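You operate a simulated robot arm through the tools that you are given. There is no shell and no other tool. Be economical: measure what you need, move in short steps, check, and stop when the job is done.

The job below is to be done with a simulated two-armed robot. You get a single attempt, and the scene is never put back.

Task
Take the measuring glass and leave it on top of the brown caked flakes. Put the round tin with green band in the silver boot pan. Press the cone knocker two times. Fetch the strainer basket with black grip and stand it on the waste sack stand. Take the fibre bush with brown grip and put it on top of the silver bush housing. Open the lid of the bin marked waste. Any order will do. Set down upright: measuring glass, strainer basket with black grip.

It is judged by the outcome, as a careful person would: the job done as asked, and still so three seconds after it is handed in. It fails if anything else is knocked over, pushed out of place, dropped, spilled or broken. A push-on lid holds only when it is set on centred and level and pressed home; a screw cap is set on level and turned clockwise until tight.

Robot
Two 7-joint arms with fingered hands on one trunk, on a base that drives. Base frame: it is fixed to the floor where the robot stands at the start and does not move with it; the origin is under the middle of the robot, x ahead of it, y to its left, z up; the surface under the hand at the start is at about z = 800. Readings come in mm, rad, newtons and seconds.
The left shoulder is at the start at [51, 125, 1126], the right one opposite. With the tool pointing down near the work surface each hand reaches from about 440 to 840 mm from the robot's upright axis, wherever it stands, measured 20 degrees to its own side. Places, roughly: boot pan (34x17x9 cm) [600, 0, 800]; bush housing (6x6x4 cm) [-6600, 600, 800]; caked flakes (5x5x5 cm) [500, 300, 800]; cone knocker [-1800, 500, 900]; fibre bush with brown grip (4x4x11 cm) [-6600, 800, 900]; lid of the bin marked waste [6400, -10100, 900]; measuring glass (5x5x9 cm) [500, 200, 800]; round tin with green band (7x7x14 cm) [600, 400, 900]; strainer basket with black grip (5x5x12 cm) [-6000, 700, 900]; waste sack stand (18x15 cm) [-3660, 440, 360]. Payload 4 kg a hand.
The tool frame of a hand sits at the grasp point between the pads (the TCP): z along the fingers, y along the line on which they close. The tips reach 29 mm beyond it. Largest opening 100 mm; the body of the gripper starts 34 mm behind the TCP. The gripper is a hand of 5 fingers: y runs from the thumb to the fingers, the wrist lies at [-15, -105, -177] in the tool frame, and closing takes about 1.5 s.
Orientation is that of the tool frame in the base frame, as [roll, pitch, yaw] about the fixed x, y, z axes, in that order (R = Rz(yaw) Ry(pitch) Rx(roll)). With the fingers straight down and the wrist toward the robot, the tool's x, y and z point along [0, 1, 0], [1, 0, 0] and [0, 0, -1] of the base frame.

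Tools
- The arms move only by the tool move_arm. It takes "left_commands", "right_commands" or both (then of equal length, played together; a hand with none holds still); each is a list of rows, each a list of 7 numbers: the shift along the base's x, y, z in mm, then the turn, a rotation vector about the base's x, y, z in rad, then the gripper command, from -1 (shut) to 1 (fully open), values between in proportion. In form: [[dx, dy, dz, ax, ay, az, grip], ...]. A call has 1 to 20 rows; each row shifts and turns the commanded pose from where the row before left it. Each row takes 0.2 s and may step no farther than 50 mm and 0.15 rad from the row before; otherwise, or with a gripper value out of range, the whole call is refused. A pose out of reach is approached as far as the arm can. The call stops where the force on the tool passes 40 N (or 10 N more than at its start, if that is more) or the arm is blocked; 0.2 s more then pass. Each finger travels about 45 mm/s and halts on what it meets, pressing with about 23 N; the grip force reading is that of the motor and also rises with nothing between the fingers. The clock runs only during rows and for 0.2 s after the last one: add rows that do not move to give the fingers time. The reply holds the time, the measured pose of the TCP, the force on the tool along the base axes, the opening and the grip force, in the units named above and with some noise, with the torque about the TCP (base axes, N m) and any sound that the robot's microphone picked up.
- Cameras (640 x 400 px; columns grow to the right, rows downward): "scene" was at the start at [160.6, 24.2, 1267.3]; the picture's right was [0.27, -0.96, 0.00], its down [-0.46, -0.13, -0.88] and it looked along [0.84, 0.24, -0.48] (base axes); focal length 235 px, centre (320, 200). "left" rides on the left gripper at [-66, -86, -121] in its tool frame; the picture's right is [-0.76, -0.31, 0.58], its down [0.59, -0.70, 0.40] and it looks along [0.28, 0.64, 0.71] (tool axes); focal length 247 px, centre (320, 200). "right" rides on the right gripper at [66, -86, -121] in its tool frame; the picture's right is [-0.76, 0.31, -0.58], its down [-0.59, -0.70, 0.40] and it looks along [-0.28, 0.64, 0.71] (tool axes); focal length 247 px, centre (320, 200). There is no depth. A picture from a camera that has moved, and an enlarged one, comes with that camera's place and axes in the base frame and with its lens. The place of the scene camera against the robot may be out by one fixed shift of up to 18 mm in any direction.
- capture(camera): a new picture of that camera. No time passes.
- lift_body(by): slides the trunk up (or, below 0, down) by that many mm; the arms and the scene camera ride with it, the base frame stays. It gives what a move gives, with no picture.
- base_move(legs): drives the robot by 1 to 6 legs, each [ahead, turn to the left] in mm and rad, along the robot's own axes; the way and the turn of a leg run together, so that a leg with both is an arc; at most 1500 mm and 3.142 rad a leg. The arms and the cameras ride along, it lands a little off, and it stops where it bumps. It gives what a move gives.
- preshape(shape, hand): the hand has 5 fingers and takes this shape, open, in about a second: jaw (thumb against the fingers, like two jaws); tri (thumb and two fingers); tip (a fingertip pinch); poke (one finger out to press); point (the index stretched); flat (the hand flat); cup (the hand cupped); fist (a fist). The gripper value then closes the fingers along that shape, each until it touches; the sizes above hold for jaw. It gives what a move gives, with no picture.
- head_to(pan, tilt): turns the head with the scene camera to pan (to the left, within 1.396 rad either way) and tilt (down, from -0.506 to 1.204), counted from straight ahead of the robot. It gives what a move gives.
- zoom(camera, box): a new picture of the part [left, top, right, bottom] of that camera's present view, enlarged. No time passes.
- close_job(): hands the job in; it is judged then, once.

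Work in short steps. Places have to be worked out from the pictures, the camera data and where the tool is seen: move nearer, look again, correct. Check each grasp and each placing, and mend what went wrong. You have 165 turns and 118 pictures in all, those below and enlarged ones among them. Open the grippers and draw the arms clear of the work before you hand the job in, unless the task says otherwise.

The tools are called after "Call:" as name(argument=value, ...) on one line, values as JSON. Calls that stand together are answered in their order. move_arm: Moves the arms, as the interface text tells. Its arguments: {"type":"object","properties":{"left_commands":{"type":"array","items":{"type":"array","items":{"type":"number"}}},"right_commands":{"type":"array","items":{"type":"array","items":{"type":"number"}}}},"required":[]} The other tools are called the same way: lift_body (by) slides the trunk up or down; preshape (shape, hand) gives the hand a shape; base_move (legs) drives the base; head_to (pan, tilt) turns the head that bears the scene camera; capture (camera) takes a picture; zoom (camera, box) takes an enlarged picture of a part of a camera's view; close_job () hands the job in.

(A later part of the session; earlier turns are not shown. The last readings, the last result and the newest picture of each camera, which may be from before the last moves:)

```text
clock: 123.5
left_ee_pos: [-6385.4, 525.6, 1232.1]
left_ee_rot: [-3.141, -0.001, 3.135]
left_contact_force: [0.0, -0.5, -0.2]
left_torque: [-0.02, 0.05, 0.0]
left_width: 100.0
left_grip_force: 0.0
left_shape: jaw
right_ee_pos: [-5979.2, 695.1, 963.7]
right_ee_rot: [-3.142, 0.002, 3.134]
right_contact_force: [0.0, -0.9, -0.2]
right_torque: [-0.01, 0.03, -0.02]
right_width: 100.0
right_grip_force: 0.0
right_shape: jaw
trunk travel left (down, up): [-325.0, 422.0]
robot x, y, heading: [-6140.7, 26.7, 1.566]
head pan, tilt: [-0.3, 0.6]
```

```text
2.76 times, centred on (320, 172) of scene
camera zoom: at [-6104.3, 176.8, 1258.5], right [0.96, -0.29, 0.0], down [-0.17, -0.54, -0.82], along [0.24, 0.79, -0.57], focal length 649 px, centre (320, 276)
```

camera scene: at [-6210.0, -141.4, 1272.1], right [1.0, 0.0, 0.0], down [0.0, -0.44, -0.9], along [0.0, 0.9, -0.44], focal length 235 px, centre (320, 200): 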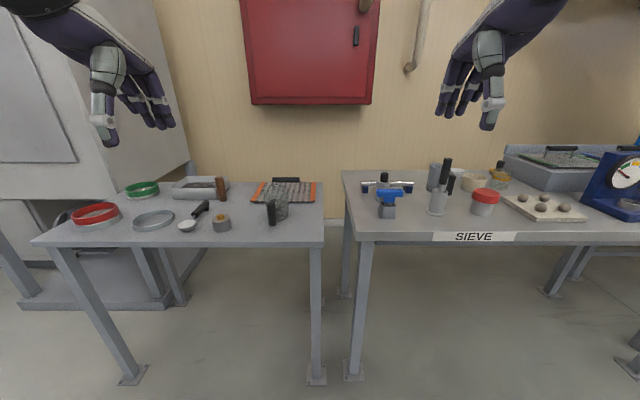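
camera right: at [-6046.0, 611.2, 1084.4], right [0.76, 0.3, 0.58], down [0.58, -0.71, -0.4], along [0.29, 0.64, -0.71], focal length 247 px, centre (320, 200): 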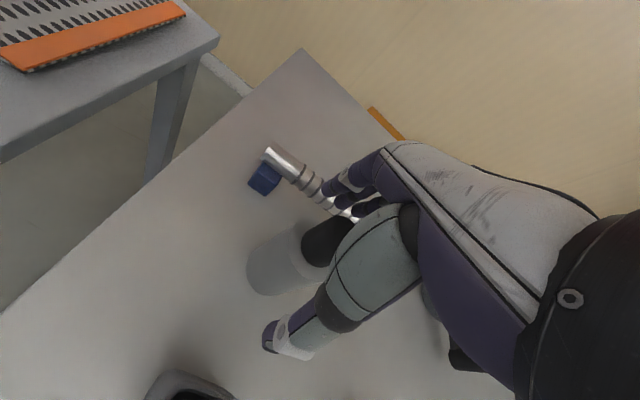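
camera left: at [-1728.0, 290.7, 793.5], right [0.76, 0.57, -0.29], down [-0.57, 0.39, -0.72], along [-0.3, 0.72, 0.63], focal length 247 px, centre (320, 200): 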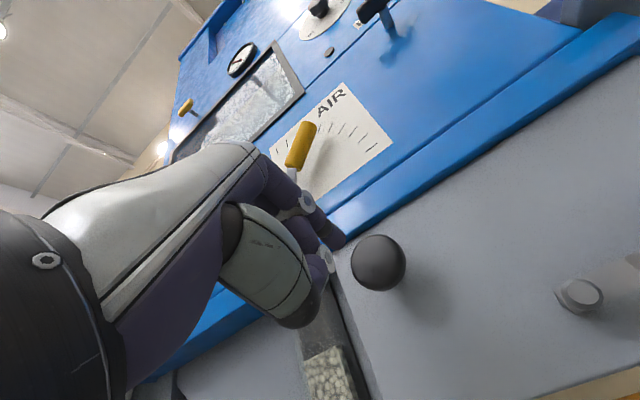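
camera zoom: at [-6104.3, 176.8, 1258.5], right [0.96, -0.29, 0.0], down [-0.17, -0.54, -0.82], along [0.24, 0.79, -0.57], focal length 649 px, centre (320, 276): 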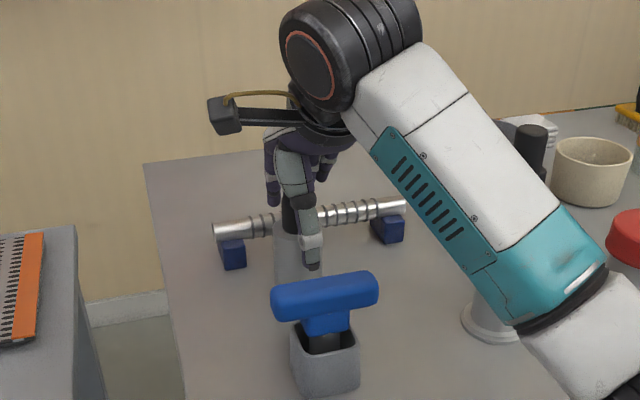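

Basket is between thumb and fingers. Close and lift slightly.

Call:
move_arm(right_commands=[[0, 0, -3, 0, 0, 0, 0.4], [0, 0, 0, 0, 0, 0, 0.1], [0, 0, 0, 0, 0, 0, -0.2], [0, 0, 0, 0, 0, 0, -0.6], [0, 0, 0, 0, 0, 0, -1], [0, 0, 0, 0, 0, 0, -1], [0, 0, 0, 0, 0, 0, -1], [0, 0, 0, 0, 0, 0, -1]])

Call:
capture(camera="right")

```text
clock: 125.3
left_ee_pos: [-6385.8, 524.4, 1232.4]
left_ee_rot: [3.141, -0.001, 3.135]
left_contact_force: [-0.2, 0.6, -0.3]
left_torque: [0.01, -0.04, 0.02]
left_width: 100.2
left_grip_force: 0.0
left_shape: jaw
right_ee_pos: [-5978.8, 695.2, 961.9]
right_ee_rot: [-3.141, 0.0, 3.136]
right_contact_force: [0.7, 0.2, -0.1]
right_torque: [0.01, 0.03, -0.01]
right_width: 39.7
right_grip_force: 23.3
right_shape: jaw
trunk travel left (down, up): [-325.0, 422.0]
robot x, y, heading: [-6140.3, 30.5, 1.572]
head pan, tilt: [-0.3, 0.6]
```

```text
59 pictures are left
camera right: at [-6045.7, 610.8, 1081.5], right [0.76, 0.3, 0.58], down [0.58, -0.71, -0.4], along [0.29, 0.64, -0.71], focal length 247 px, centre (320, 200)
```

right: 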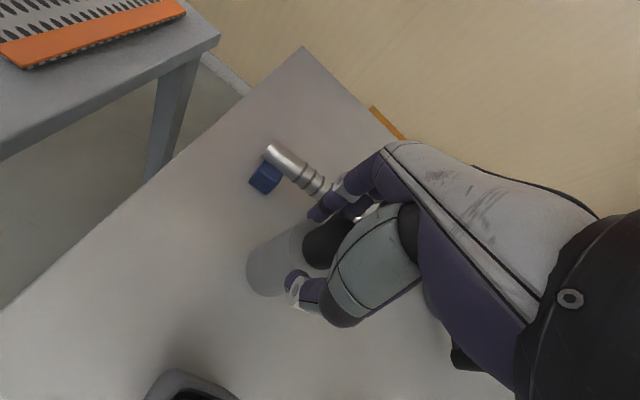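

Held on the body (39.7 → 50 mm object). Lift and check.

Call:
move_arm(right_commands=[[0, 0, 15, 0, 0, 0, -1], [0, 0, 40, 0, 0, 0, -1], [0, 0, 45, 0, 0, 0, -1], [0, 0, 45, 0, 0, 0, -1], [0, 0, 0, 0, 0, 0, -1]])

Call:
zoom(camera="scene", box=[240, 50, 400, 215])

```text
clock: 126.5
left_ee_pos: [-6385.3, 523.3, 1231.8]
left_ee_rot: [-3.142, -0.001, 3.133]
left_contact_force: [0.5, -0.3, 0.5]
left_torque: [0.02, -0.04, 0.0]
left_width: 99.9
left_grip_force: 0.0
left_shape: jaw
right_ee_pos: [-5980.8, 696.3, 1104.6]
right_ee_rot: [-3.14, 0.0, 3.136]
right_contact_force: [0.7, 0.0, -1.1]
right_torque: [-0.01, 0.02, -0.02]
right_width: 39.4
right_grip_force: 22.9
right_shape: jaw
trunk travel left (down, up): [-325.0, 422.0]
robot x, y, heading: [-6136.1, 31.3, 1.568]
head pan, tilt: [-0.3, 0.6]
```

```text
2.42 times, centred on (320, 132) of scene
camera zoom: at [-6104.1, 177.2, 1258.4], right [0.96, -0.3, 0.0], down [-0.17, -0.54, -0.82], along [0.24, 0.79, -0.57], focal length 570 px, centre (320, 364)
```

zoom: 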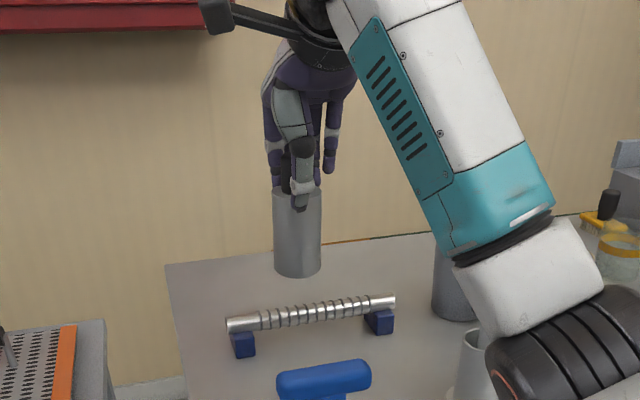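

Basket held upright (bottom 94 mm below TCP). I draw it back high, then drive around backwards to face the left bench.

Call:
move_arm(right_commands=[[0, -5, 40, 0, 0, 0, -1], [5, -40, 35, 0, 0, 0, -1], [5, -40, 30, 0, 0, 0, -1], [5, -40, 20, 0, 0, 0, -1], [5, -40, 10, 0, 0, 0, -1], [0, 0, 0, 0, 0, 0, -1]])

Call:
base_move(legs=[[-150, 0], [0, -0.5], [-650, 0], [0, 0.5], [700, 0]])

Call:
head_to(pan=0.2, tilt=0.6)

Call:
capture(camera="scene")

Call:
capture(camera="left")

```text
refused: row 2 steps farther than a row can; nothing moved
```

```text
clock: 137.3
left_ee_pos: [-6691.5, 487.6, 1232.7]
left_ee_rot: [-3.141, 0.0, 3.136]
left_contact_force: [0.0, 0.2, 0.2]
left_torque: [0.01, -0.02, 0.0]
left_width: 100.0
left_grip_force: 0.0
left_shape: jaw
right_ee_pos: [-6287.1, 659.1, 1104.1]
right_ee_rot: [3.141, 0.001, 3.137]
right_contact_force: [-0.6, -0.4, -1.7]
right_torque: [-0.03, 0.02, 0.02]
right_width: 39.6
right_grip_force: 22.7
right_shape: jaw
trunk travel left (down, up): [-325.0, 422.0]
robot x, y, heading: [-6444.3, -4.2, 1.571]
head pan, tilt: [-0.3, 0.6]
```

```text
clock: 138.3
left_ee_pos: [-6691.8, 486.4, 1232.9]
left_ee_rot: [-3.141, 0.0, 3.136]
left_contact_force: [0.2, -0.9, -0.3]
left_torque: [0.01, -0.02, 0.0]
left_width: 99.9
left_grip_force: 0.1
left_shape: jaw
right_ee_pos: [-6286.7, 659.8, 1104.9]
right_ee_rot: [-3.141, -0.001, 3.135]
right_contact_force: [-0.3, 0.1, -1.4]
right_torque: [-0.04, 0.02, -0.02]
right_width: 39.5
right_grip_force: 22.7
right_shape: jaw
trunk travel left (down, up): [-325.0, 422.0]
robot x, y, heading: [-6445.6, -7.1, 1.573]
head pan, tilt: [0.201, 0.6]
```

```text
57 pictures are left
camera scene: at [-6453.9, 141.6, 1258.5], right [0.98, 0.2, 0.0], down [0.11, -0.55, -0.82], along [-0.16, 0.81, -0.57], focal length 235 px, centre (320, 200)
```

scene: 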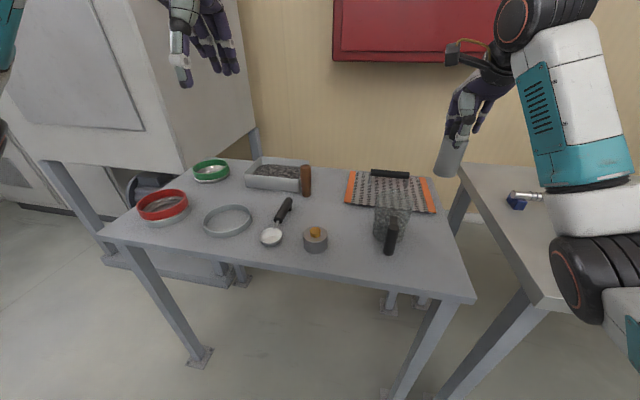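

```text
56 pictures are left
camera left: at [-6626.0, 401.8, 1353.3], right [0.75, -0.31, -0.58], down [-0.59, -0.7, -0.4], along [-0.28, 0.64, -0.71], focal length 247 px, centre (320, 200)
```

left: 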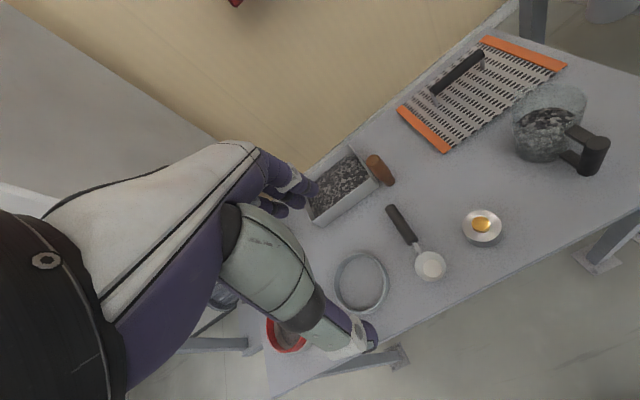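

The drive happened without the arm retract (row refused) but nothing was touched and the basket is still held. Enlarge bush and housing in both cameras to triangulate.

Call:
zoom(camera="left", box=[340, 130, 520, 290])

Call:
zoom(camera="scene", box=[230, 150, 350, 260])

```text
2.50 times, centred on (430, 210) of left
camera zoom: at [-6626.0, 401.8, 1353.3], right [0.75, -0.31, -0.58], down [-0.59, -0.7, -0.4], along [-0.28, 0.64, -0.71], focal length 617 px, centre (45, 175)
```

zoom: 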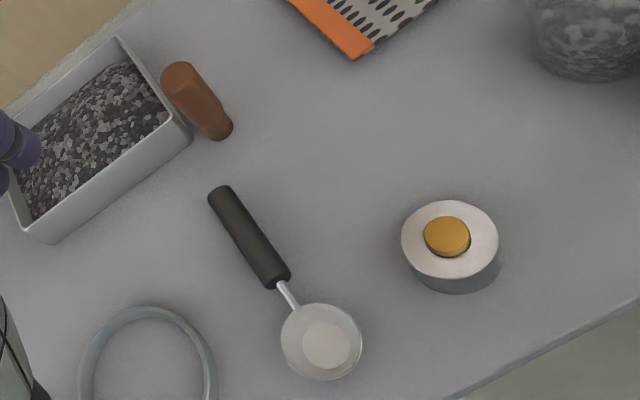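

```text
3.64 times, centred on (290, 205) of scene
camera zoom: at [-6453.9, 141.6, 1258.5], right [0.98, 0.2, 0.0], down [0.11, -0.55, -0.82], along [-0.16, 0.81, -0.57], focal length 856 px, centre (429, 182)
```

zoom: 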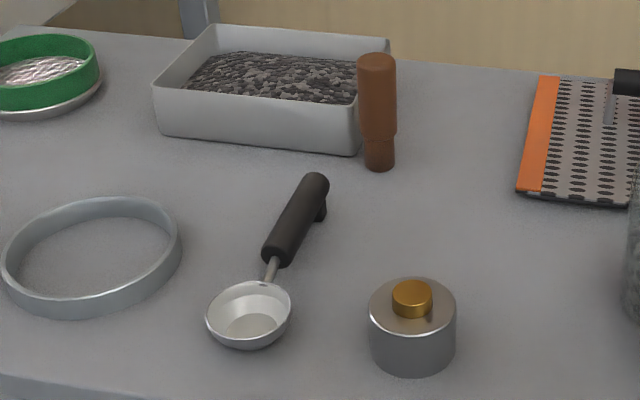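

Bush ≈[-6637,~785], housing ≈[-6560,560]; the exact heights need a closer look. I retract the right hand with the basket, drive forward 90 mm and put the left hand above the bush.

Call:
move_arm(right_commands=[[3, -35, 25, 0, 0, 0, -1], [3, -35, 25, 0, 0, 0, -1], [3, -35, 25, 0, 0, 0, -1], [3, -35, 25, 0, 0, 0, -1], [3, -35, 25, 0, 0, 0, -1], [0, 0, 0, 0, 0, 0, -1]])

Call:
base_move(legs=[[90, 0]])

Call:
move_arm(left_commands=[[10, 40, 0, 0, 0, 0, 1], [10, 40, 0, 0, 0, 0, 1], [10, 40, -25, 0, 0, 0, 1], [10, 40, -25, 0, 0, 0, 1], [10, 40, -25, 0, 0, 0, 1], [5, 5, -40, 0, 0, 0, 1], [0, 0, 0, 0, 0, 0, 1]])

Call:
capture(camera="left")

Call:
zoom(camera="scene", box=[180, 80, 380, 260])

```text
clock: 139.7
left_ee_pos: [-6692.4, 487.7, 1231.8]
left_ee_rot: [-3.141, 0.0, 3.134]
left_contact_force: [0.4, 0.8, 0.2]
left_torque: [-0.01, 0.02, 0.01]
left_width: 100.1
left_grip_force: 0.0
left_shape: jaw
right_ee_pos: [-6269.8, 484.3, 1229.0]
right_ee_rot: [-3.139, 0.001, 3.136]
right_contact_force: [-1.1, -1.2, -1.2]
right_torque: [-0.02, -0.03, 0.02]
right_width: 39.6
right_grip_force: 23.1
right_shape: jaw
trunk travel left (down, up): [-325.0, 422.0]
robot x, y, heading: [-6446.8, -6.3, 1.568]
head pan, tilt: [0.201, 0.6]
```

```text
clock: 140.8
left_ee_pos: [-6691.8, 577.0, 1232.6]
left_ee_rot: [3.142, 0.001, 3.136]
left_contact_force: [-0.3, 0.6, -0.6]
left_torque: [0.0, 0.01, -0.01]
left_width: 99.9
left_grip_force: 0.1
left_shape: jaw
right_ee_pos: [-6270.9, 573.8, 1229.1]
right_ee_rot: [-3.14, -0.001, 3.134]
right_contact_force: [0.7, 0.5, -1.0]
right_torque: [0.01, 0.02, 0.0]
right_width: 39.4
right_grip_force: 23.0
right_shape: jaw
trunk travel left (down, up): [-325.0, 422.0]
robot x, y, heading: [-6450.5, 80.3, 1.571]
head pan, tilt: [0.201, 0.6]
```

```text
clock: 142.4
left_ee_pos: [-6637.4, 781.3, 1119.4]
left_ee_rot: [3.141, 0.0, 3.134]
left_contact_force: [0.0, 0.0, 0.4]
left_torque: [0.01, -0.01, 0.03]
left_width: 100.0
left_grip_force: 0.0
left_shape: jaw
right_ee_pos: [-6270.2, 573.0, 1228.3]
right_ee_rot: [3.141, -0.001, 3.135]
right_contact_force: [0.1, -0.2, -2.4]
right_torque: [-0.05, 0.04, 0.0]
right_width: 39.6
right_grip_force: 23.7
right_shape: jaw
trunk travel left (down, up): [-325.0, 422.0]
robot x, y, heading: [-6447.5, 80.2, 1.576]
head pan, tilt: [0.201, 0.6]
```

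```text
53 pictures are left
camera left: at [-6573.2, 696.1, 1240.0], right [0.75, -0.31, -0.58], down [-0.59, -0.7, -0.4], along [-0.28, 0.64, -0.71], focal length 247 px, centre (320, 200)
```

left: 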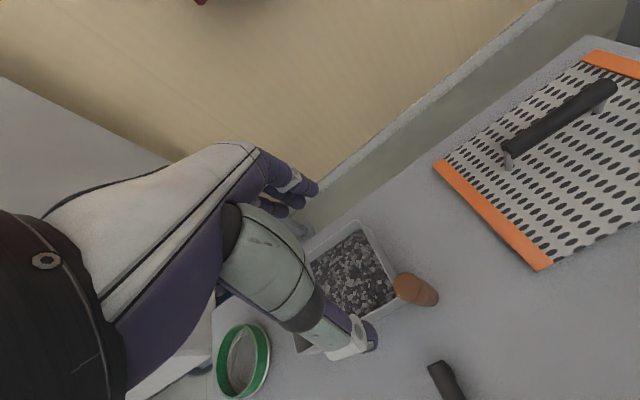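

```text
2.22 times, centred on (280, 170) of scene
camera zoom: at [-6453.8, 229.8, 1258.6], right [0.98, 0.2, 0.0], down [0.11, -0.55, -0.82], along [-0.17, 0.81, -0.57], focal length 523 px, centre (409, 267)
```

zoom: 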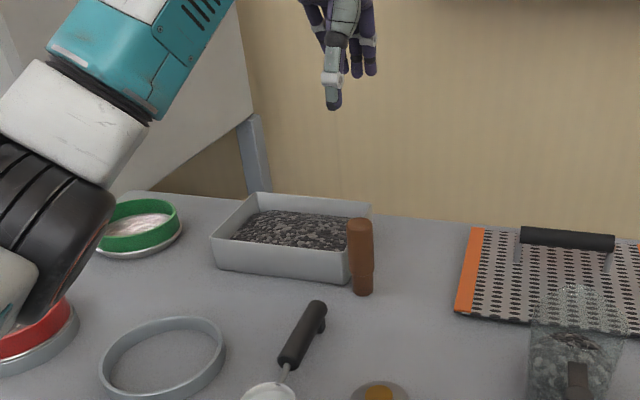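

Bush refined: [-6638,783], base ≈ 813, top ≈ 922. Descend to z≈905 (tips above the neighbouring tray rim).

Call:
move_arm(left_commands=[[-1, 2, -40, 0, 0, 0, 1], [0, 0, -40, 0, 0, 0, 1], [0, 0, -40, 0, 0, 0, 1], [0, 0, -40, 0, 0, 0, 1], [0, 0, -34, 0, 0, 0, 1], [0, 0, -18, 0, 0, 0, 1], [0, 0, 0, 0, 0, 0, 1]])

Call:
capture(camera="left")

Call:
zoom(camera="scene", box=[230, 110, 350, 230])

```text
clock: 144.0
left_ee_pos: [-6638.7, 781.4, 904.8]
left_ee_rot: [3.141, 0.001, 3.135]
left_contact_force: [-0.9, -0.3, 0.0]
left_torque: [-0.02, 0.03, 0.04]
left_width: 99.9
left_grip_force: 0.0
left_shape: jaw
right_ee_pos: [-6269.2, 572.4, 1229.0]
right_ee_rot: [3.142, 0.0, 3.136]
right_contact_force: [-0.4, -0.6, -0.2]
right_torque: [-0.03, 0.01, 0.05]
right_width: 39.4
right_grip_force: 23.2
right_shape: jaw
trunk travel left (down, up): [-325.0, 422.0]
robot x, y, heading: [-6446.7, 81.9, 1.568]
head pan, tilt: [0.201, 0.6]
```

```text
51 pictures are left
camera left: at [-6573.4, 697.2, 1026.2], right [0.75, -0.31, -0.58], down [-0.59, -0.7, -0.4], along [-0.28, 0.64, -0.71], focal length 247 px, centre (320, 200)
```

left: 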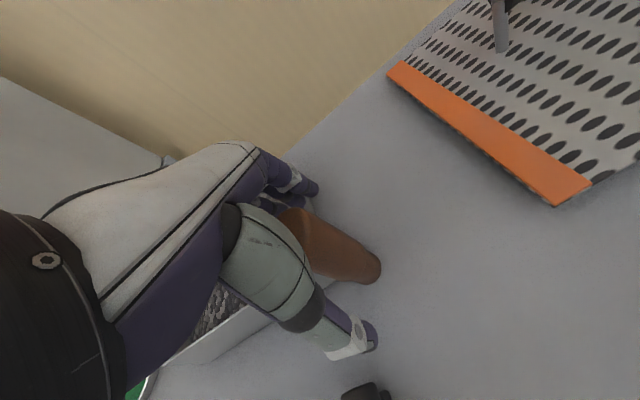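

```text
3.33 times, centred on (290, 170) of scene
camera zoom: at [-6453.9, 230.0, 1258.5], right [0.98, 0.2, 0.0], down [0.11, -0.55, -0.82], along [-0.17, 0.81, -0.57], focal length 784 px, centre (420, 300)
```

zoom: 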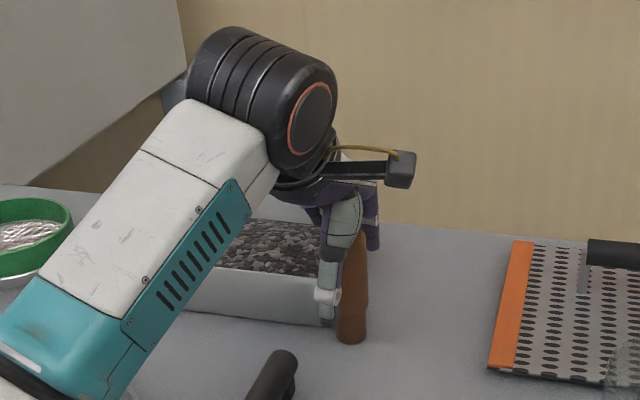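

Well centred. Close and lift.

Call:
move_arm(left_commands=[[0, 0, 0, 0, 0, 0, 0.4], [0, 0, 0, 0, 0, 0, 0], [0, 0, 0, 0, 0, 0, -0.4], [0, 0, 0, 0, 0, 0, -0.8], [0, 0, 0, 0, 0, 0, -1], [0, 0, 0, 0, 0, 0, -1], [0, 0, 0, 0, 0, 0, -1], [0, 0, 0, 0, 0, 0, -1], [0, 0, 0, 0, 0, 0, -1]])

Call:
move_arm(left_commands=[[0, 0, 15, 0, 0, 0, -1], [0, 0, 40, 0, 0, 0, -1], [0, 0, 40, 0, 0, 0, -1], [0, 0, 0, 0, 0, 0, -1]])

Call:
zoom(camera="scene", box=[210, 100, 370, 250])

Call:
capture(camera="left")

```text
clock: 146.0
left_ee_pos: [-6639.5, 782.4, 905.5]
left_ee_rot: [-3.142, 0.0, 3.137]
left_contact_force: [0.4, -1.1, -0.6]
left_torque: [0.02, -0.02, -0.01]
left_width: 26.0
left_grip_force: 22.9
left_shape: jaw
right_ee_pos: [-6270.4, 572.6, 1228.8]
right_ee_rot: [3.139, 0.001, 3.135]
right_contact_force: [-0.6, 0.1, -1.5]
right_torque: [0.0, 0.0, 0.0]
right_width: 39.5
right_grip_force: 22.4
right_shape: jaw
trunk travel left (down, up): [-325.0, 422.0]
robot x, y, heading: [-6444.4, 82.2, 1.574]
head pan, tilt: [0.201, 0.6]
```

```text
clock: 147.0
left_ee_pos: [-6640.8, 781.3, 1000.0]
left_ee_rot: [-3.141, -0.001, 3.136]
left_contact_force: [0.5, 0.4, -1.0]
left_torque: [-0.02, 0.02, 0.01]
left_width: 26.0
left_grip_force: 23.6
left_shape: jaw
right_ee_pos: [-6269.8, 572.6, 1228.3]
right_ee_rot: [3.14, 0.001, 3.136]
right_contact_force: [-0.3, -1.1, -1.4]
right_torque: [-0.02, -0.03, 0.01]
right_width: 39.3
right_grip_force: 22.9
right_shape: jaw
trunk travel left (down, up): [-325.0, 422.0]
robot x, y, heading: [-6445.4, 83.1, 1.568]
head pan, tilt: [0.201, 0.6]
```

```text
2.67 times, centred on (290, 175) of scene
camera zoom: at [-6454.0, 230.3, 1258.4], right [0.98, 0.2, 0.0], down [0.11, -0.55, -0.82], along [-0.17, 0.81, -0.57], focal length 627 px, centre (400, 267)
```

zoom: 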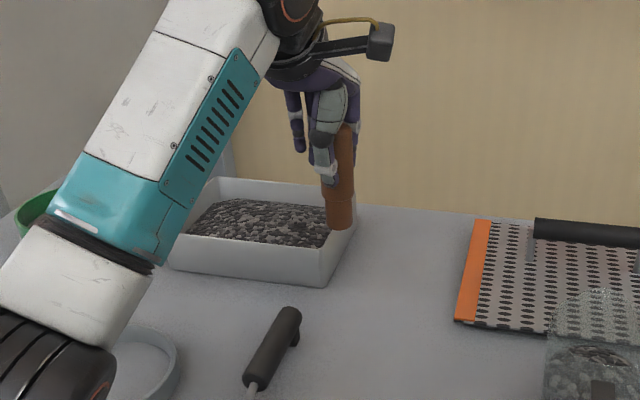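

```text
48 pictures are left
camera left: at [-6574.6, 696.1, 1121.3], right [0.75, -0.31, -0.58], down [-0.59, -0.7, -0.4], along [-0.28, 0.64, -0.71], focal length 247 px, centre (320, 200)
```

left: 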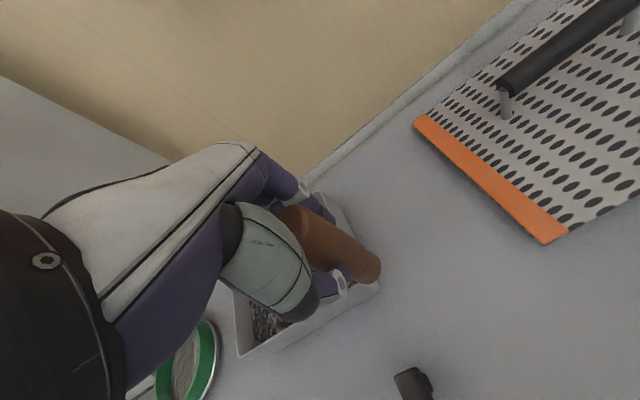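

Held (bottom 92 mm below TCP). Carry it over the housing at about 30–40 mm above it and look.

Call:
move_arm(left_commands=[[0, -10, 20, 0, 0, 0, -1], [14, -36, 0, 0, 0, 0, -1], [14, -36, 0, 0, 0, 0, -1], [14, -36, 0, 0, 0, 0, -1], [14, -36, 0, 0, 0, 0, -1], [14, -36, 0, 0, 0, 0, -1], [12, -30, -20, 0, 0, 0, -1], [0, 0, -15, 0, 0, 0, -1], [0, 0, 0, 0, 0, 0, -1]])

Call:
zoom(camera="left", box=[280, 190, 480, 320])

Call:
zoom(camera="scene", box=[220, 160, 360, 280])

```text
clock: 149.0
left_ee_pos: [-6555.7, 562.8, 985.4]
left_ee_rot: [-3.141, -0.002, 3.135]
left_contact_force: [-0.1, -0.2, -1.0]
left_torque: [-0.01, -0.01, -0.01]
left_width: 25.9
left_grip_force: 22.8
left_shape: jaw
right_ee_pos: [-6271.3, 572.7, 1229.1]
right_ee_rot: [-3.141, 0.001, 3.136]
right_contact_force: [0.4, 0.2, -1.1]
right_torque: [-0.01, -0.01, 0.03]
right_width: 39.5
right_grip_force: 23.2
right_shape: jaw
trunk travel left (down, up): [-325.0, 422.0]
robot x, y, heading: [-6445.5, 77.3, 1.567]
head pan, tilt: [0.201, 0.6]
```

```text
3.08 times, centred on (380, 255) of left
camera zoom: at [-6490.5, 477.9, 1106.5], right [0.75, -0.31, -0.58], down [-0.59, -0.7, -0.4], along [-0.28, 0.64, -0.71], focal length 760 px, centre (135, 31)
```

zoom: 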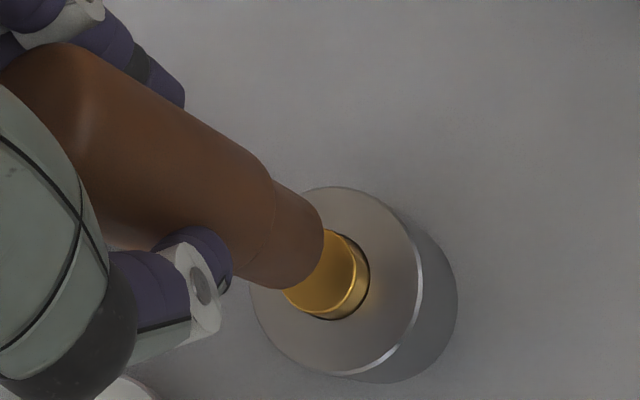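

```text
3.33 times, centred on (290, 220) of scene
camera zoom: at [-6453.9, 230.0, 1258.5], right [0.98, 0.2, 0.0], down [0.11, -0.55, -0.82], along [-0.17, 0.81, -0.57], focal length 784 px, centre (420, 133)
```

zoom: 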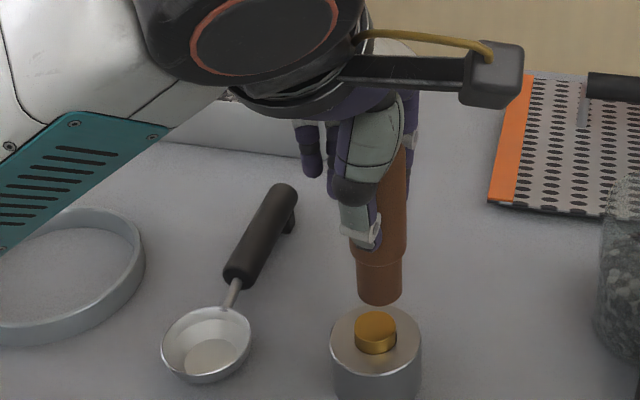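

Refined housing centre ≈ [-6560,560.5], disc ≈ 855, knob top ≈ 865; bush is off by ≈(4,2) mm. Correct and lower 15 mm, then look.

Call:
move_arm(left_commands=[[-4, -2, 0, 0, 0, 0, -1], [0, 0, -10, 0, 0, 0, -1], [0, 0, -6, 0, 0, 0, -1], [0, 0, 0, 0, 0, 0, -1]])

Call:
zoom(camera="left", box=[310, 220, 430, 295])

Call:
zoom(camera="scene", box=[270, 210, 350, 265])

```text
clock: 150.0
left_ee_pos: [-6560.0, 560.9, 968.8]
left_ee_rot: [3.141, 0.001, 3.137]
left_contact_force: [-0.8, -0.2, -0.1]
left_torque: [0.0, -0.02, 0.0]
left_width: 26.1
left_grip_force: 23.5
left_shape: jaw
right_ee_pos: [-6269.3, 571.8, 1228.8]
right_ee_rot: [-3.141, 0.0, 3.134]
right_contact_force: [-0.6, 0.0, -1.4]
right_torque: [0.01, -0.01, 0.03]
right_width: 39.3
right_grip_force: 23.4
right_shape: jaw
trunk travel left (down, up): [-325.0, 422.0]
robot x, y, heading: [-6447.8, 83.8, 1.57]
head pan, tilt: [0.201, 0.6]
```

```text
5.33 times, centred on (370, 258) of left
camera zoom: at [-6493.7, 475.2, 1090.3], right [0.75, -0.31, -0.58], down [-0.59, -0.7, -0.4], along [-0.28, 0.64, -0.71], focal length 1317 px, centre (53, -107)
```

zoom: 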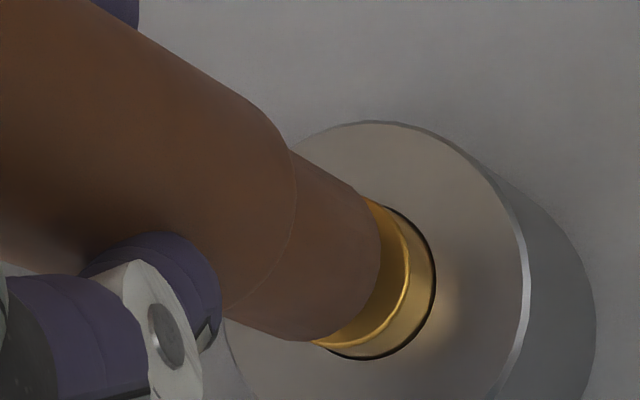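

```text
7.27 times, centred on (310, 238) of scene
camera zoom: at [-6453.9, 230.1, 1258.5], right [0.98, 0.2, 0.0], down [0.11, -0.55, -0.82], along [-0.17, 0.81, -0.57], focal length 1711 px, centre (393, -73)
```

zoom: 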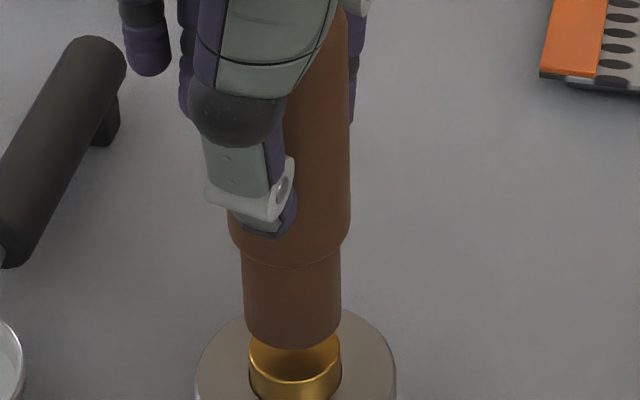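

Nearly aligned. Nudge (+1,−1) and lower in small steps until contact.

Call:
move_arm(left_commands=[[1, -1, -3, 0, 0, 0, -1], [0, 0, -3, 0, 0, 0, -1], [0, 0, -2, 0, 0, 0, -1], [0, 0, 0, 0, 0, 0, -1]])

Call:
zoom(camera="scene", box=[270, 215, 350, 270])

```text
clock: 151.0
left_ee_pos: [-6559.0, 559.4, 960.4]
left_ee_rot: [-3.14, -0.001, 3.135]
left_contact_force: [-0.2, 0.5, -1.5]
left_torque: [-0.02, -0.01, -0.03]
left_width: 26.3
left_grip_force: 22.7
left_shape: jaw
right_ee_pos: [-6270.2, 571.6, 1228.7]
right_ee_rot: [-3.14, -0.001, 3.134]
right_contact_force: [-0.4, 0.3, -1.5]
right_torque: [0.0, 0.03, -0.01]
right_width: 39.5
right_grip_force: 23.2
right_shape: jaw
trunk travel left (down, up): [-325.0, 422.0]
robot x, y, heading: [-6447.2, 81.4, 1.571]
head pan, tilt: [0.201, 0.6]
```

```text
7.27 times, centred on (310, 242) of scene
camera zoom: at [-6453.9, 230.1, 1258.5], right [0.98, 0.2, 0.0], down [0.11, -0.55, -0.82], along [-0.17, 0.81, -0.57], focal length 1711 px, centre (393, -109)
```

zoom: 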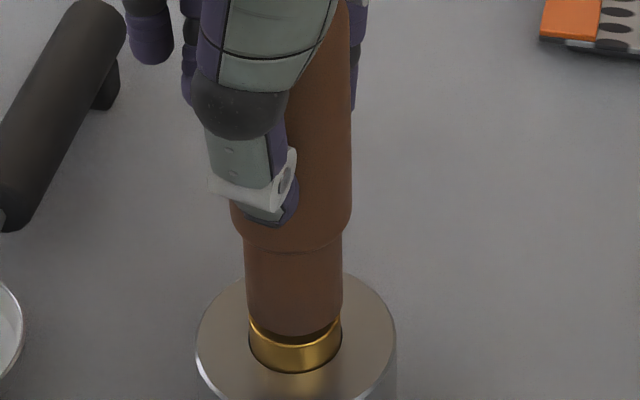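

Almost touching and centred. Continue by 1–2 mm.

Call:
move_arm(left_commands=[[0, 0, -1, 0, 0, 0, -1], [0, 0, -1, 0, 0, 0, -1], [0, 0, -1, 0, 0, 0, -1], [0, 0, 0, 0, 0, 0, -1]])

Call:
zoom(camera="left", box=[310, 220, 430, 295])

```text
clock: 152.0
left_ee_pos: [-6558.2, 559.2, 957.7]
left_ee_rot: [-3.141, 0.0, 3.135]
left_contact_force: [0.4, 0.5, -0.6]
left_torque: [0.0, 0.04, -0.03]
left_width: 25.8
left_grip_force: 22.9
left_shape: jaw
right_ee_pos: [-6270.0, 572.8, 1228.2]
right_ee_rot: [-3.141, -0.001, 3.134]
right_contact_force: [-0.6, 0.0, -0.6]
right_torque: [0.02, -0.02, 0.02]
right_width: 39.4
right_grip_force: 23.3
right_shape: jaw
trunk travel left (down, up): [-325.0, 422.0]
robot x, y, heading: [-6446.7, 81.2, 1.571]
head pan, tilt: [0.201, 0.6]
```

```text
5.33 times, centred on (370, 258) of left
camera zoom: at [-6492.7, 474.0, 1079.3], right [0.75, -0.31, -0.58], down [-0.59, -0.7, -0.4], along [-0.28, 0.64, -0.71], focal length 1317 px, centre (53, -107)
```

zoom: 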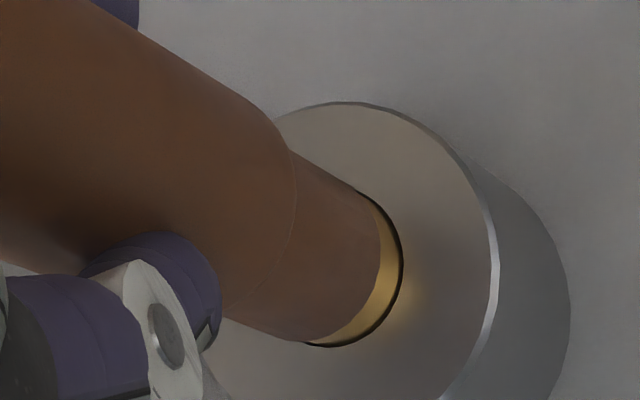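

No contact force yet; continue 1 mm rows.

Call:
move_arm(left_commands=[[0, 0, -1, 0, 0, 0, -1], [0, 0, -1, 0, 0, 0, -1], [0, 0, 0, 0, 0, 0, -1]])

```text
clock: 152.8
left_ee_pos: [-6559.4, 559.8, 955.3]
left_ee_rot: [3.141, -0.001, 3.135]
left_contact_force: [0.7, 0.4, -1.2]
left_torque: [0.03, 0.0, 0.01]
left_width: 25.9
left_grip_force: 22.5
left_shape: jaw
right_ee_pos: [-6270.9, 572.7, 1229.7]
right_ee_rot: [-3.14, 0.0, 3.135]
right_contact_force: [0.3, -1.1, -1.6]
right_torque: [0.0, -0.01, 0.0]
right_width: 39.5
right_grip_force: 23.0
right_shape: jaw
trunk travel left (down, up): [-325.0, 422.0]
robot x, y, heading: [-6446.4, 78.4, 1.57]
head pan, tilt: [0.201, 0.6]
```

Call:
move_arm(left_commands=[[0, 0, -1, 0, 0, 0, -1], [0, 0, -1, 0, 0, 0, -1], [0, 0, 0, 0, 0, 0, -1]])

Call:
zoom(camera="scene", box=[270, 215, 350, 270])

```text
clock: 153.6
left_ee_pos: [-6559.1, 559.1, 954.1]
left_ee_rot: [3.141, 0.0, 3.135]
left_contact_force: [-0.3, -0.7, -1.6]
left_torque: [-0.02, 0.02, 0.0]
left_width: 25.9
left_grip_force: 23.2
left_shape: jaw
right_ee_pos: [-6270.3, 572.7, 1228.7]
right_ee_rot: [3.14, 0.0, 3.134]
right_contact_force: [-0.6, 0.3, -0.9]
right_torque: [-0.02, 0.02, -0.01]
right_width: 39.4
right_grip_force: 22.9
right_shape: jaw
trunk travel left (down, up): [-325.0, 422.0]
robot x, y, heading: [-6443.9, 80.1, 1.57]
head pan, tilt: [0.201, 0.6]
```

```text
7.27 times, centred on (310, 242) of scene
camera zoom: at [-6454.0, 230.1, 1258.5], right [0.98, 0.2, 0.0], down [0.11, -0.55, -0.82], along [-0.17, 0.81, -0.57], focal length 1711 px, centre (393, -109)
```

zoom: 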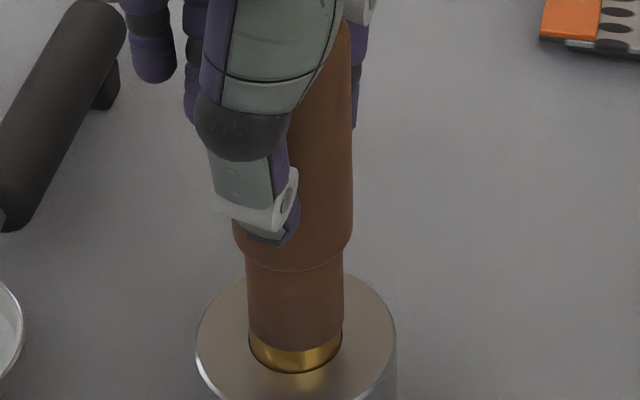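

The bush end appears to be sleeving over the brass boss without force. Keep lowering gently until it seats.

Call:
move_arm(left_commands=[[0, 0, -1, 0, 0, 0, -1], [0, 0, -1, 0, 0, 0, -1], [0, 0, -1, 0, 0, 0, -1], [0, 0, 0, 0, 0, 0, -1]])

Call:
zoom(camera="scene", box=[270, 215, 350, 270])

```text
clock: 154.6
left_ee_pos: [-6558.8, 558.4, 951.5]
left_ee_rot: [3.141, 0.0, 3.134]
left_contact_force: [0.1, 0.2, -0.9]
left_torque: [0.01, -0.02, 0.0]
left_width: 25.9
left_grip_force: 22.6
left_shape: jaw
right_ee_pos: [-6269.4, 573.1, 1230.2]
right_ee_rot: [-3.141, -0.001, 3.134]
right_contact_force: [0.4, 0.4, -0.5]
right_torque: [-0.02, 0.0, 0.0]
right_width: 39.3
right_grip_force: 23.0
right_shape: jaw
trunk travel left (down, up): [-325.0, 422.0]
robot x, y, heading: [-6445.3, 80.8, 1.572]
head pan, tilt: [0.201, 0.6]
```

```text
7.27 times, centred on (310, 242) of scene
camera zoom: at [-6454.0, 230.1, 1258.5], right [0.98, 0.2, 0.0], down [0.11, -0.55, -0.82], along [-0.17, 0.81, -0.57], focal length 1711 px, centre (393, -109)
```

zoom: 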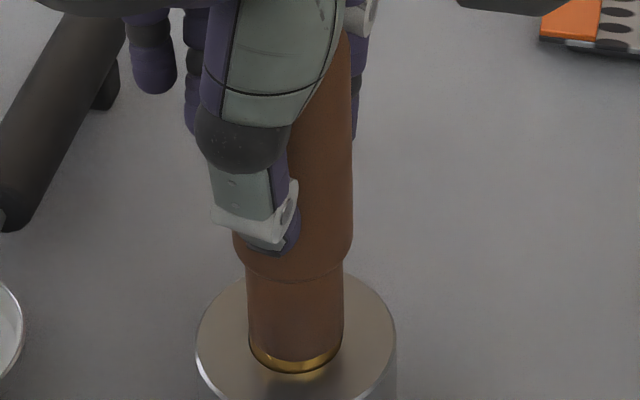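

The brass is disappearing inside the bush. Continue until it rests on the silver disc.

Call:
move_arm(left_commands=[[0, 0, -1, 0, 0, 0, -1], [0, 0, -1, 0, 0, 0, -1], [0, 0, -1, 0, 0, 0, -1], [0, 0, 0, 0, 0, 0, -1]])

Call:
zoom(camera="scene", box=[270, 215, 350, 270])

```text
clock: 155.6
left_ee_pos: [-6559.4, 558.8, 948.0]
left_ee_rot: [3.141, 0.001, 3.135]
left_contact_force: [0.0, -0.1, -1.5]
left_torque: [-0.01, 0.0, 0.02]
left_width: 25.9
left_grip_force: 23.2
left_shape: jaw
right_ee_pos: [-6270.2, 571.7, 1229.4]
right_ee_rot: [3.141, 0.0, 3.135]
right_contact_force: [-0.9, 0.2, -1.5]
right_torque: [0.01, -0.03, -0.01]
right_width: 39.5
right_grip_force: 23.1
right_shape: jaw
trunk travel left (down, up): [-325.0, 422.0]
robot x, y, heading: [-6448.5, 79.0, 1.572]
head pan, tilt: [0.201, 0.6]
```

```text
7.27 times, centred on (310, 242) of scene
camera zoom: at [-6454.0, 230.1, 1258.5], right [0.98, 0.2, 0.0], down [0.11, -0.55, -0.82], along [-0.17, 0.81, -0.57], focal length 1711 px, centre (393, -109)
```

zoom: 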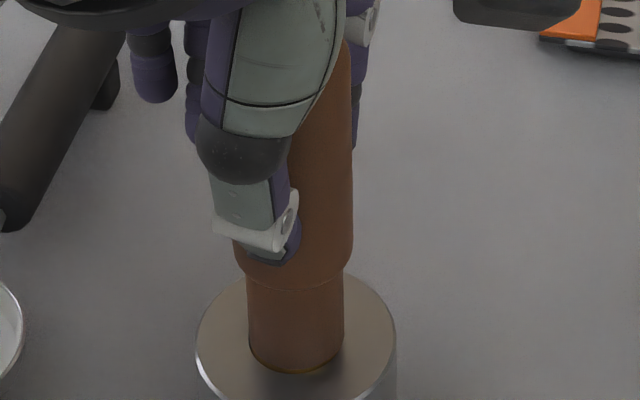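

Bush bottom is about at the disc. A few more 1 mm rows to find contact.

Call:
move_arm(left_commands=[[0, 0, -1, 0, 0, 0, -1], [0, 0, -1, 0, 0, 0, -1], [0, 0, 0, 0, 0, 0, -1]])

Call:
zoom(camera="left", box=[310, 220, 430, 295])

```text
clock: 156.4
left_ee_pos: [-6559.3, 559.4, 944.4]
left_ee_rot: [3.14, 0.0, 3.134]
left_contact_force: [-0.3, -0.4, -1.1]
left_torque: [0.02, -0.01, -0.01]
left_width: 26.0
left_grip_force: 23.4
left_shape: jaw
right_ee_pos: [-6270.4, 571.2, 1229.2]
right_ee_rot: [3.141, 0.0, 3.137]
right_contact_force: [-0.4, -0.4, -1.4]
right_torque: [-0.02, -0.04, -0.01]
right_width: 39.5
right_grip_force: 22.9
right_shape: jaw
trunk travel left (down, up): [-325.0, 422.0]
robot x, y, heading: [-6446.1, 85.1, 1.569]
head pan, tilt: [0.201, 0.6]
```

```text
5.33 times, centred on (370, 258) of left
camera zoom: at [-6493.6, 474.2, 1066.7], right [0.75, -0.31, -0.58], down [-0.59, -0.7, -0.4], along [-0.28, 0.64, -0.71], focal length 1317 px, centre (53, -107)
```

zoom: 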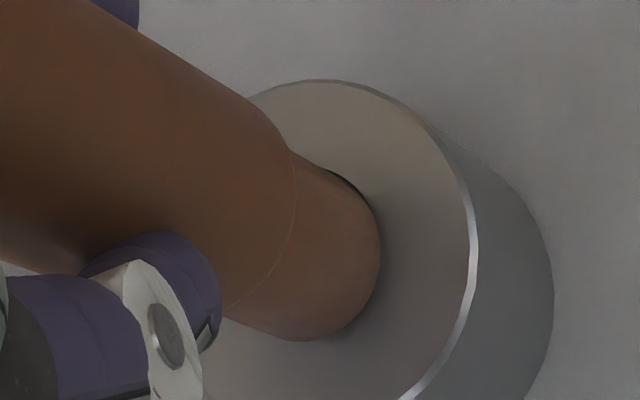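

Still no force. Continue.

Call:
move_arm(left_commands=[[0, 0, -1, 0, 0, 0, -1], [0, 0, -1, 0, 0, 0, -1], [0, 0, -1, 0, 0, 0, -1], [0, 0, 0, 0, 0, 0, -1]])

Call:
zoom(camera="scene", box=[270, 215, 350, 270])

```text
clock: 157.4
left_ee_pos: [-6558.5, 558.7, 945.5]
left_ee_rot: [3.137, -0.001, 3.134]
left_contact_force: [-1.7, -1.8, 14.2]
left_torque: [0.06, 0.0, 0.01]
left_width: 26.4
left_grip_force: 23.2
left_shape: jaw
right_ee_pos: [-6270.0, 571.1, 1230.2]
right_ee_rot: [3.141, 0.0, 3.135]
right_contact_force: [-0.2, -0.5, -1.4]
right_torque: [0.01, -0.01, -0.03]
right_width: 39.2
right_grip_force: 22.6
right_shape: jaw
trunk travel left (down, up): [-325.0, 422.0]
robot x, y, heading: [-6442.4, 80.8, 1.573]
head pan, tilt: [0.201, 0.6]
```

```text
7.27 times, centred on (310, 242) of scene
camera zoom: at [-6453.8, 228.8, 1258.8], right [0.98, 0.2, 0.0], down [0.11, -0.55, -0.83], along [-0.17, 0.81, -0.56], focal length 1711 px, centre (393, -109)
```

zoom: 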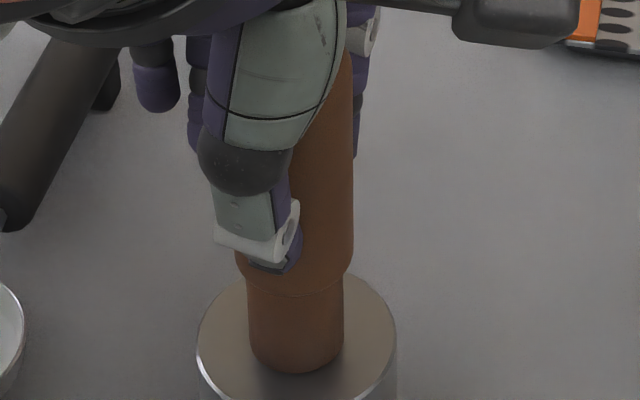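

Contact (14 N) with the bush seated on the disc, centred. Release slowly and rise straight up.

Call:
move_arm(left_commands=[[0, 0, 2, 0, 0, 0, -0.5], [0, 0, 0, 0, 0, 0, -0.3], [0, 0, 0, 0, 0, 0, -0.1], [0, 0, 0, 0, 0, 0, 0.2], [0, 0, 0, 0, 0, 0, 0.5], [0, 0, 0, 0, 0, 0, 0.8], [0, 0, 0, 0, 0, 0, 1], [0, 0, 0, 0, 0, 0, 1]])

Call:
move_arm(left_commands=[[0, 0, 15, 0, 0, 0, 1], [0, 0, 40, 0, 0, 0, 1], [0, 0, 45, 0, 0, 0, 1], [0, 0, 45, 0, 0, 0, 1], [0, 0, 45, 0, 0, 0, 1], [0, -20, 45, 0, 0, 0, 1], [0, 0, 0, 0, 0, 0, 1]])

Call:
zoom(camera="scene", box=[220, 140, 380, 280])

```text
clock: 159.2
left_ee_pos: [-6559.3, 559.2, 945.1]
left_ee_rot: [-3.141, 0.001, 3.135]
left_contact_force: [0.0, -0.4, 0.6]
left_torque: [-0.01, 0.02, 0.0]
left_width: 99.7
left_grip_force: 0.1
left_shape: jaw
right_ee_pos: [-6271.1, 572.2, 1229.7]
right_ee_rot: [-3.141, 0.0, 3.135]
right_contact_force: [0.4, 0.6, -1.2]
right_torque: [-0.01, 0.0, -0.02]
right_width: 39.4
right_grip_force: 23.1
right_shape: jaw
trunk travel left (down, up): [-325.0, 422.0]
robot x, y, heading: [-6445.3, 80.3, 1.568]
head pan, tilt: [0.201, 0.6]
```

```text
clock: 160.8
left_ee_pos: [-6560.6, 538.0, 1180.5]
left_ee_rot: [-3.141, 0.001, 3.134]
left_contact_force: [0.3, -0.3, -0.4]
left_torque: [-0.02, -0.03, -0.01]
left_width: 100.1
left_grip_force: 0.0
left_shape: jaw
right_ee_pos: [-6270.7, 574.2, 1229.5]
right_ee_rot: [-3.141, 0.001, 3.136]
right_contact_force: [-0.2, -1.4, -0.8]
right_torque: [-0.05, 0.02, 0.0]
right_width: 39.5
right_grip_force: 23.2
right_shape: jaw
trunk travel left (down, up): [-325.0, 422.0]
robot x, y, heading: [-6443.8, 80.1, 1.568]
head pan, tilt: [0.201, 0.6]
```

```text
2.86 times, centred on (300, 210) of scene
camera zoom: at [-6454.0, 230.6, 1258.3], right [0.98, 0.2, 0.0], down [0.11, -0.55, -0.82], along [-0.17, 0.81, -0.57], focal length 672 px, centre (377, 171)
```

zoom: 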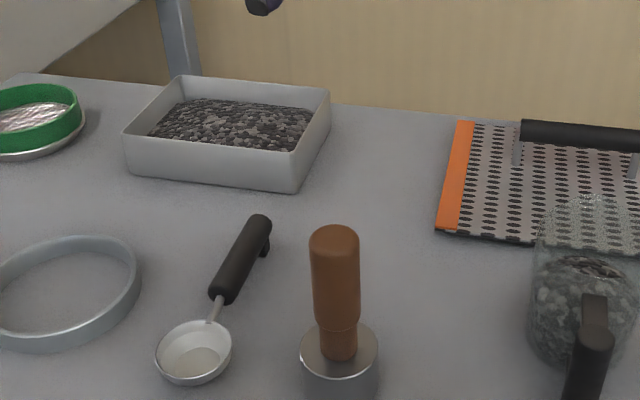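

The bush stands on the housing. Now drive to the waste sack stand: back out, turn, drive +x 2.6 m, and turn to face it.

Call:
base_move(legs=[[-350, 0], [0, -1.57], [1320, 0], [1320, 0], [0, 1.57]])

Call:
head_to(pan=-0.2, tilt=0.7)

Call:
capture(camera="scene")

```text
clock: 183.2
left_ee_pos: [-3916.3, 238.9, 1182.1]
left_ee_rot: [3.141, 0.001, 3.138]
left_contact_force: [0.4, 0.1, 0.2]
left_torque: [-0.01, -0.02, -0.01]
left_width: 99.9
left_grip_force: 0.0
left_shape: jaw
right_ee_pos: [-3625.7, 273.7, 1229.0]
right_ee_rot: [3.142, -0.002, 3.138]
right_contact_force: [1.0, 0.1, -0.5]
right_torque: [0.02, 0.01, 0.02]
right_width: 39.2
right_grip_force: 22.7
right_shape: jaw
trunk travel left (down, up): [-325.0, 422.0]
robot x, y, heading: [-3798.4, -220.6, 1.573]
head pan, tilt: [0.201, 0.6]
```

```text
clock: 184.1
left_ee_pos: [-3915.4, 239.0, 1182.0]
left_ee_rot: [-3.141, 0.0, 3.137]
left_contact_force: [0.9, -0.3, 0.0]
left_torque: [-0.02, 0.03, -0.03]
left_width: 99.8
left_grip_force: 0.1
left_shape: jaw
right_ee_pos: [-3625.8, 271.8, 1227.9]
right_ee_rot: [-3.141, 0.0, 3.137]
right_contact_force: [0.4, -0.4, -0.5]
right_torque: [0.03, 0.03, 0.04]
right_width: 38.9
right_grip_force: 22.9
right_shape: jaw
trunk travel left (down, up): [-325.0, 422.0]
robot x, y, heading: [-3800.7, -220.5, 1.571]
head pan, tilt: [-0.201, 0.7]
```

```text
35 pictures are left
camera scene: at [-3773.7, -73.2, 1249.9], right [0.98, -0.19, 0.0], down [-0.13, -0.63, -0.76], along [0.15, 0.75, -0.64], focal length 235 px, centre (320, 200)
```

scene: 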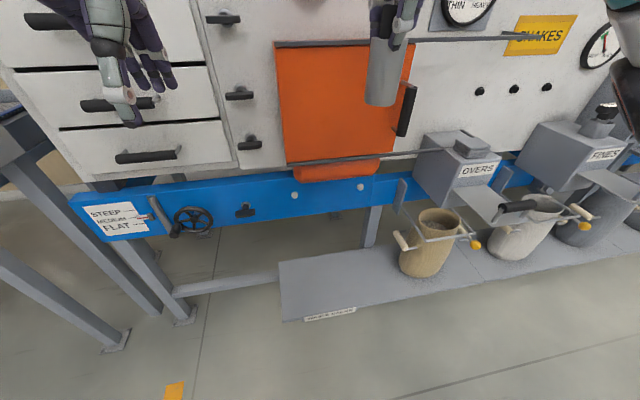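

The stand spot should be on the left end of the low grey platform by a small label. Zoom.

Call:
zoom(camera="scene", box=[260, 220, 480, 340])

```text
2.91 times, centred on (370, 280) of scene
camera zoom: at [-3773.7, -73.2, 1249.9], right [0.98, -0.19, 0.0], down [-0.13, -0.63, -0.76], along [0.15, 0.75, -0.64], focal length 684 px, centre (174, -33)
```

zoom: 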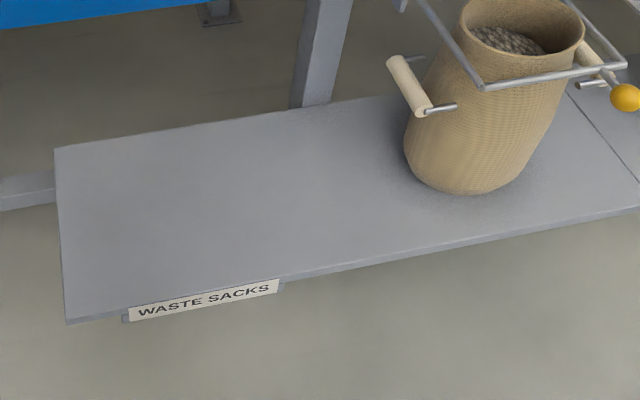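

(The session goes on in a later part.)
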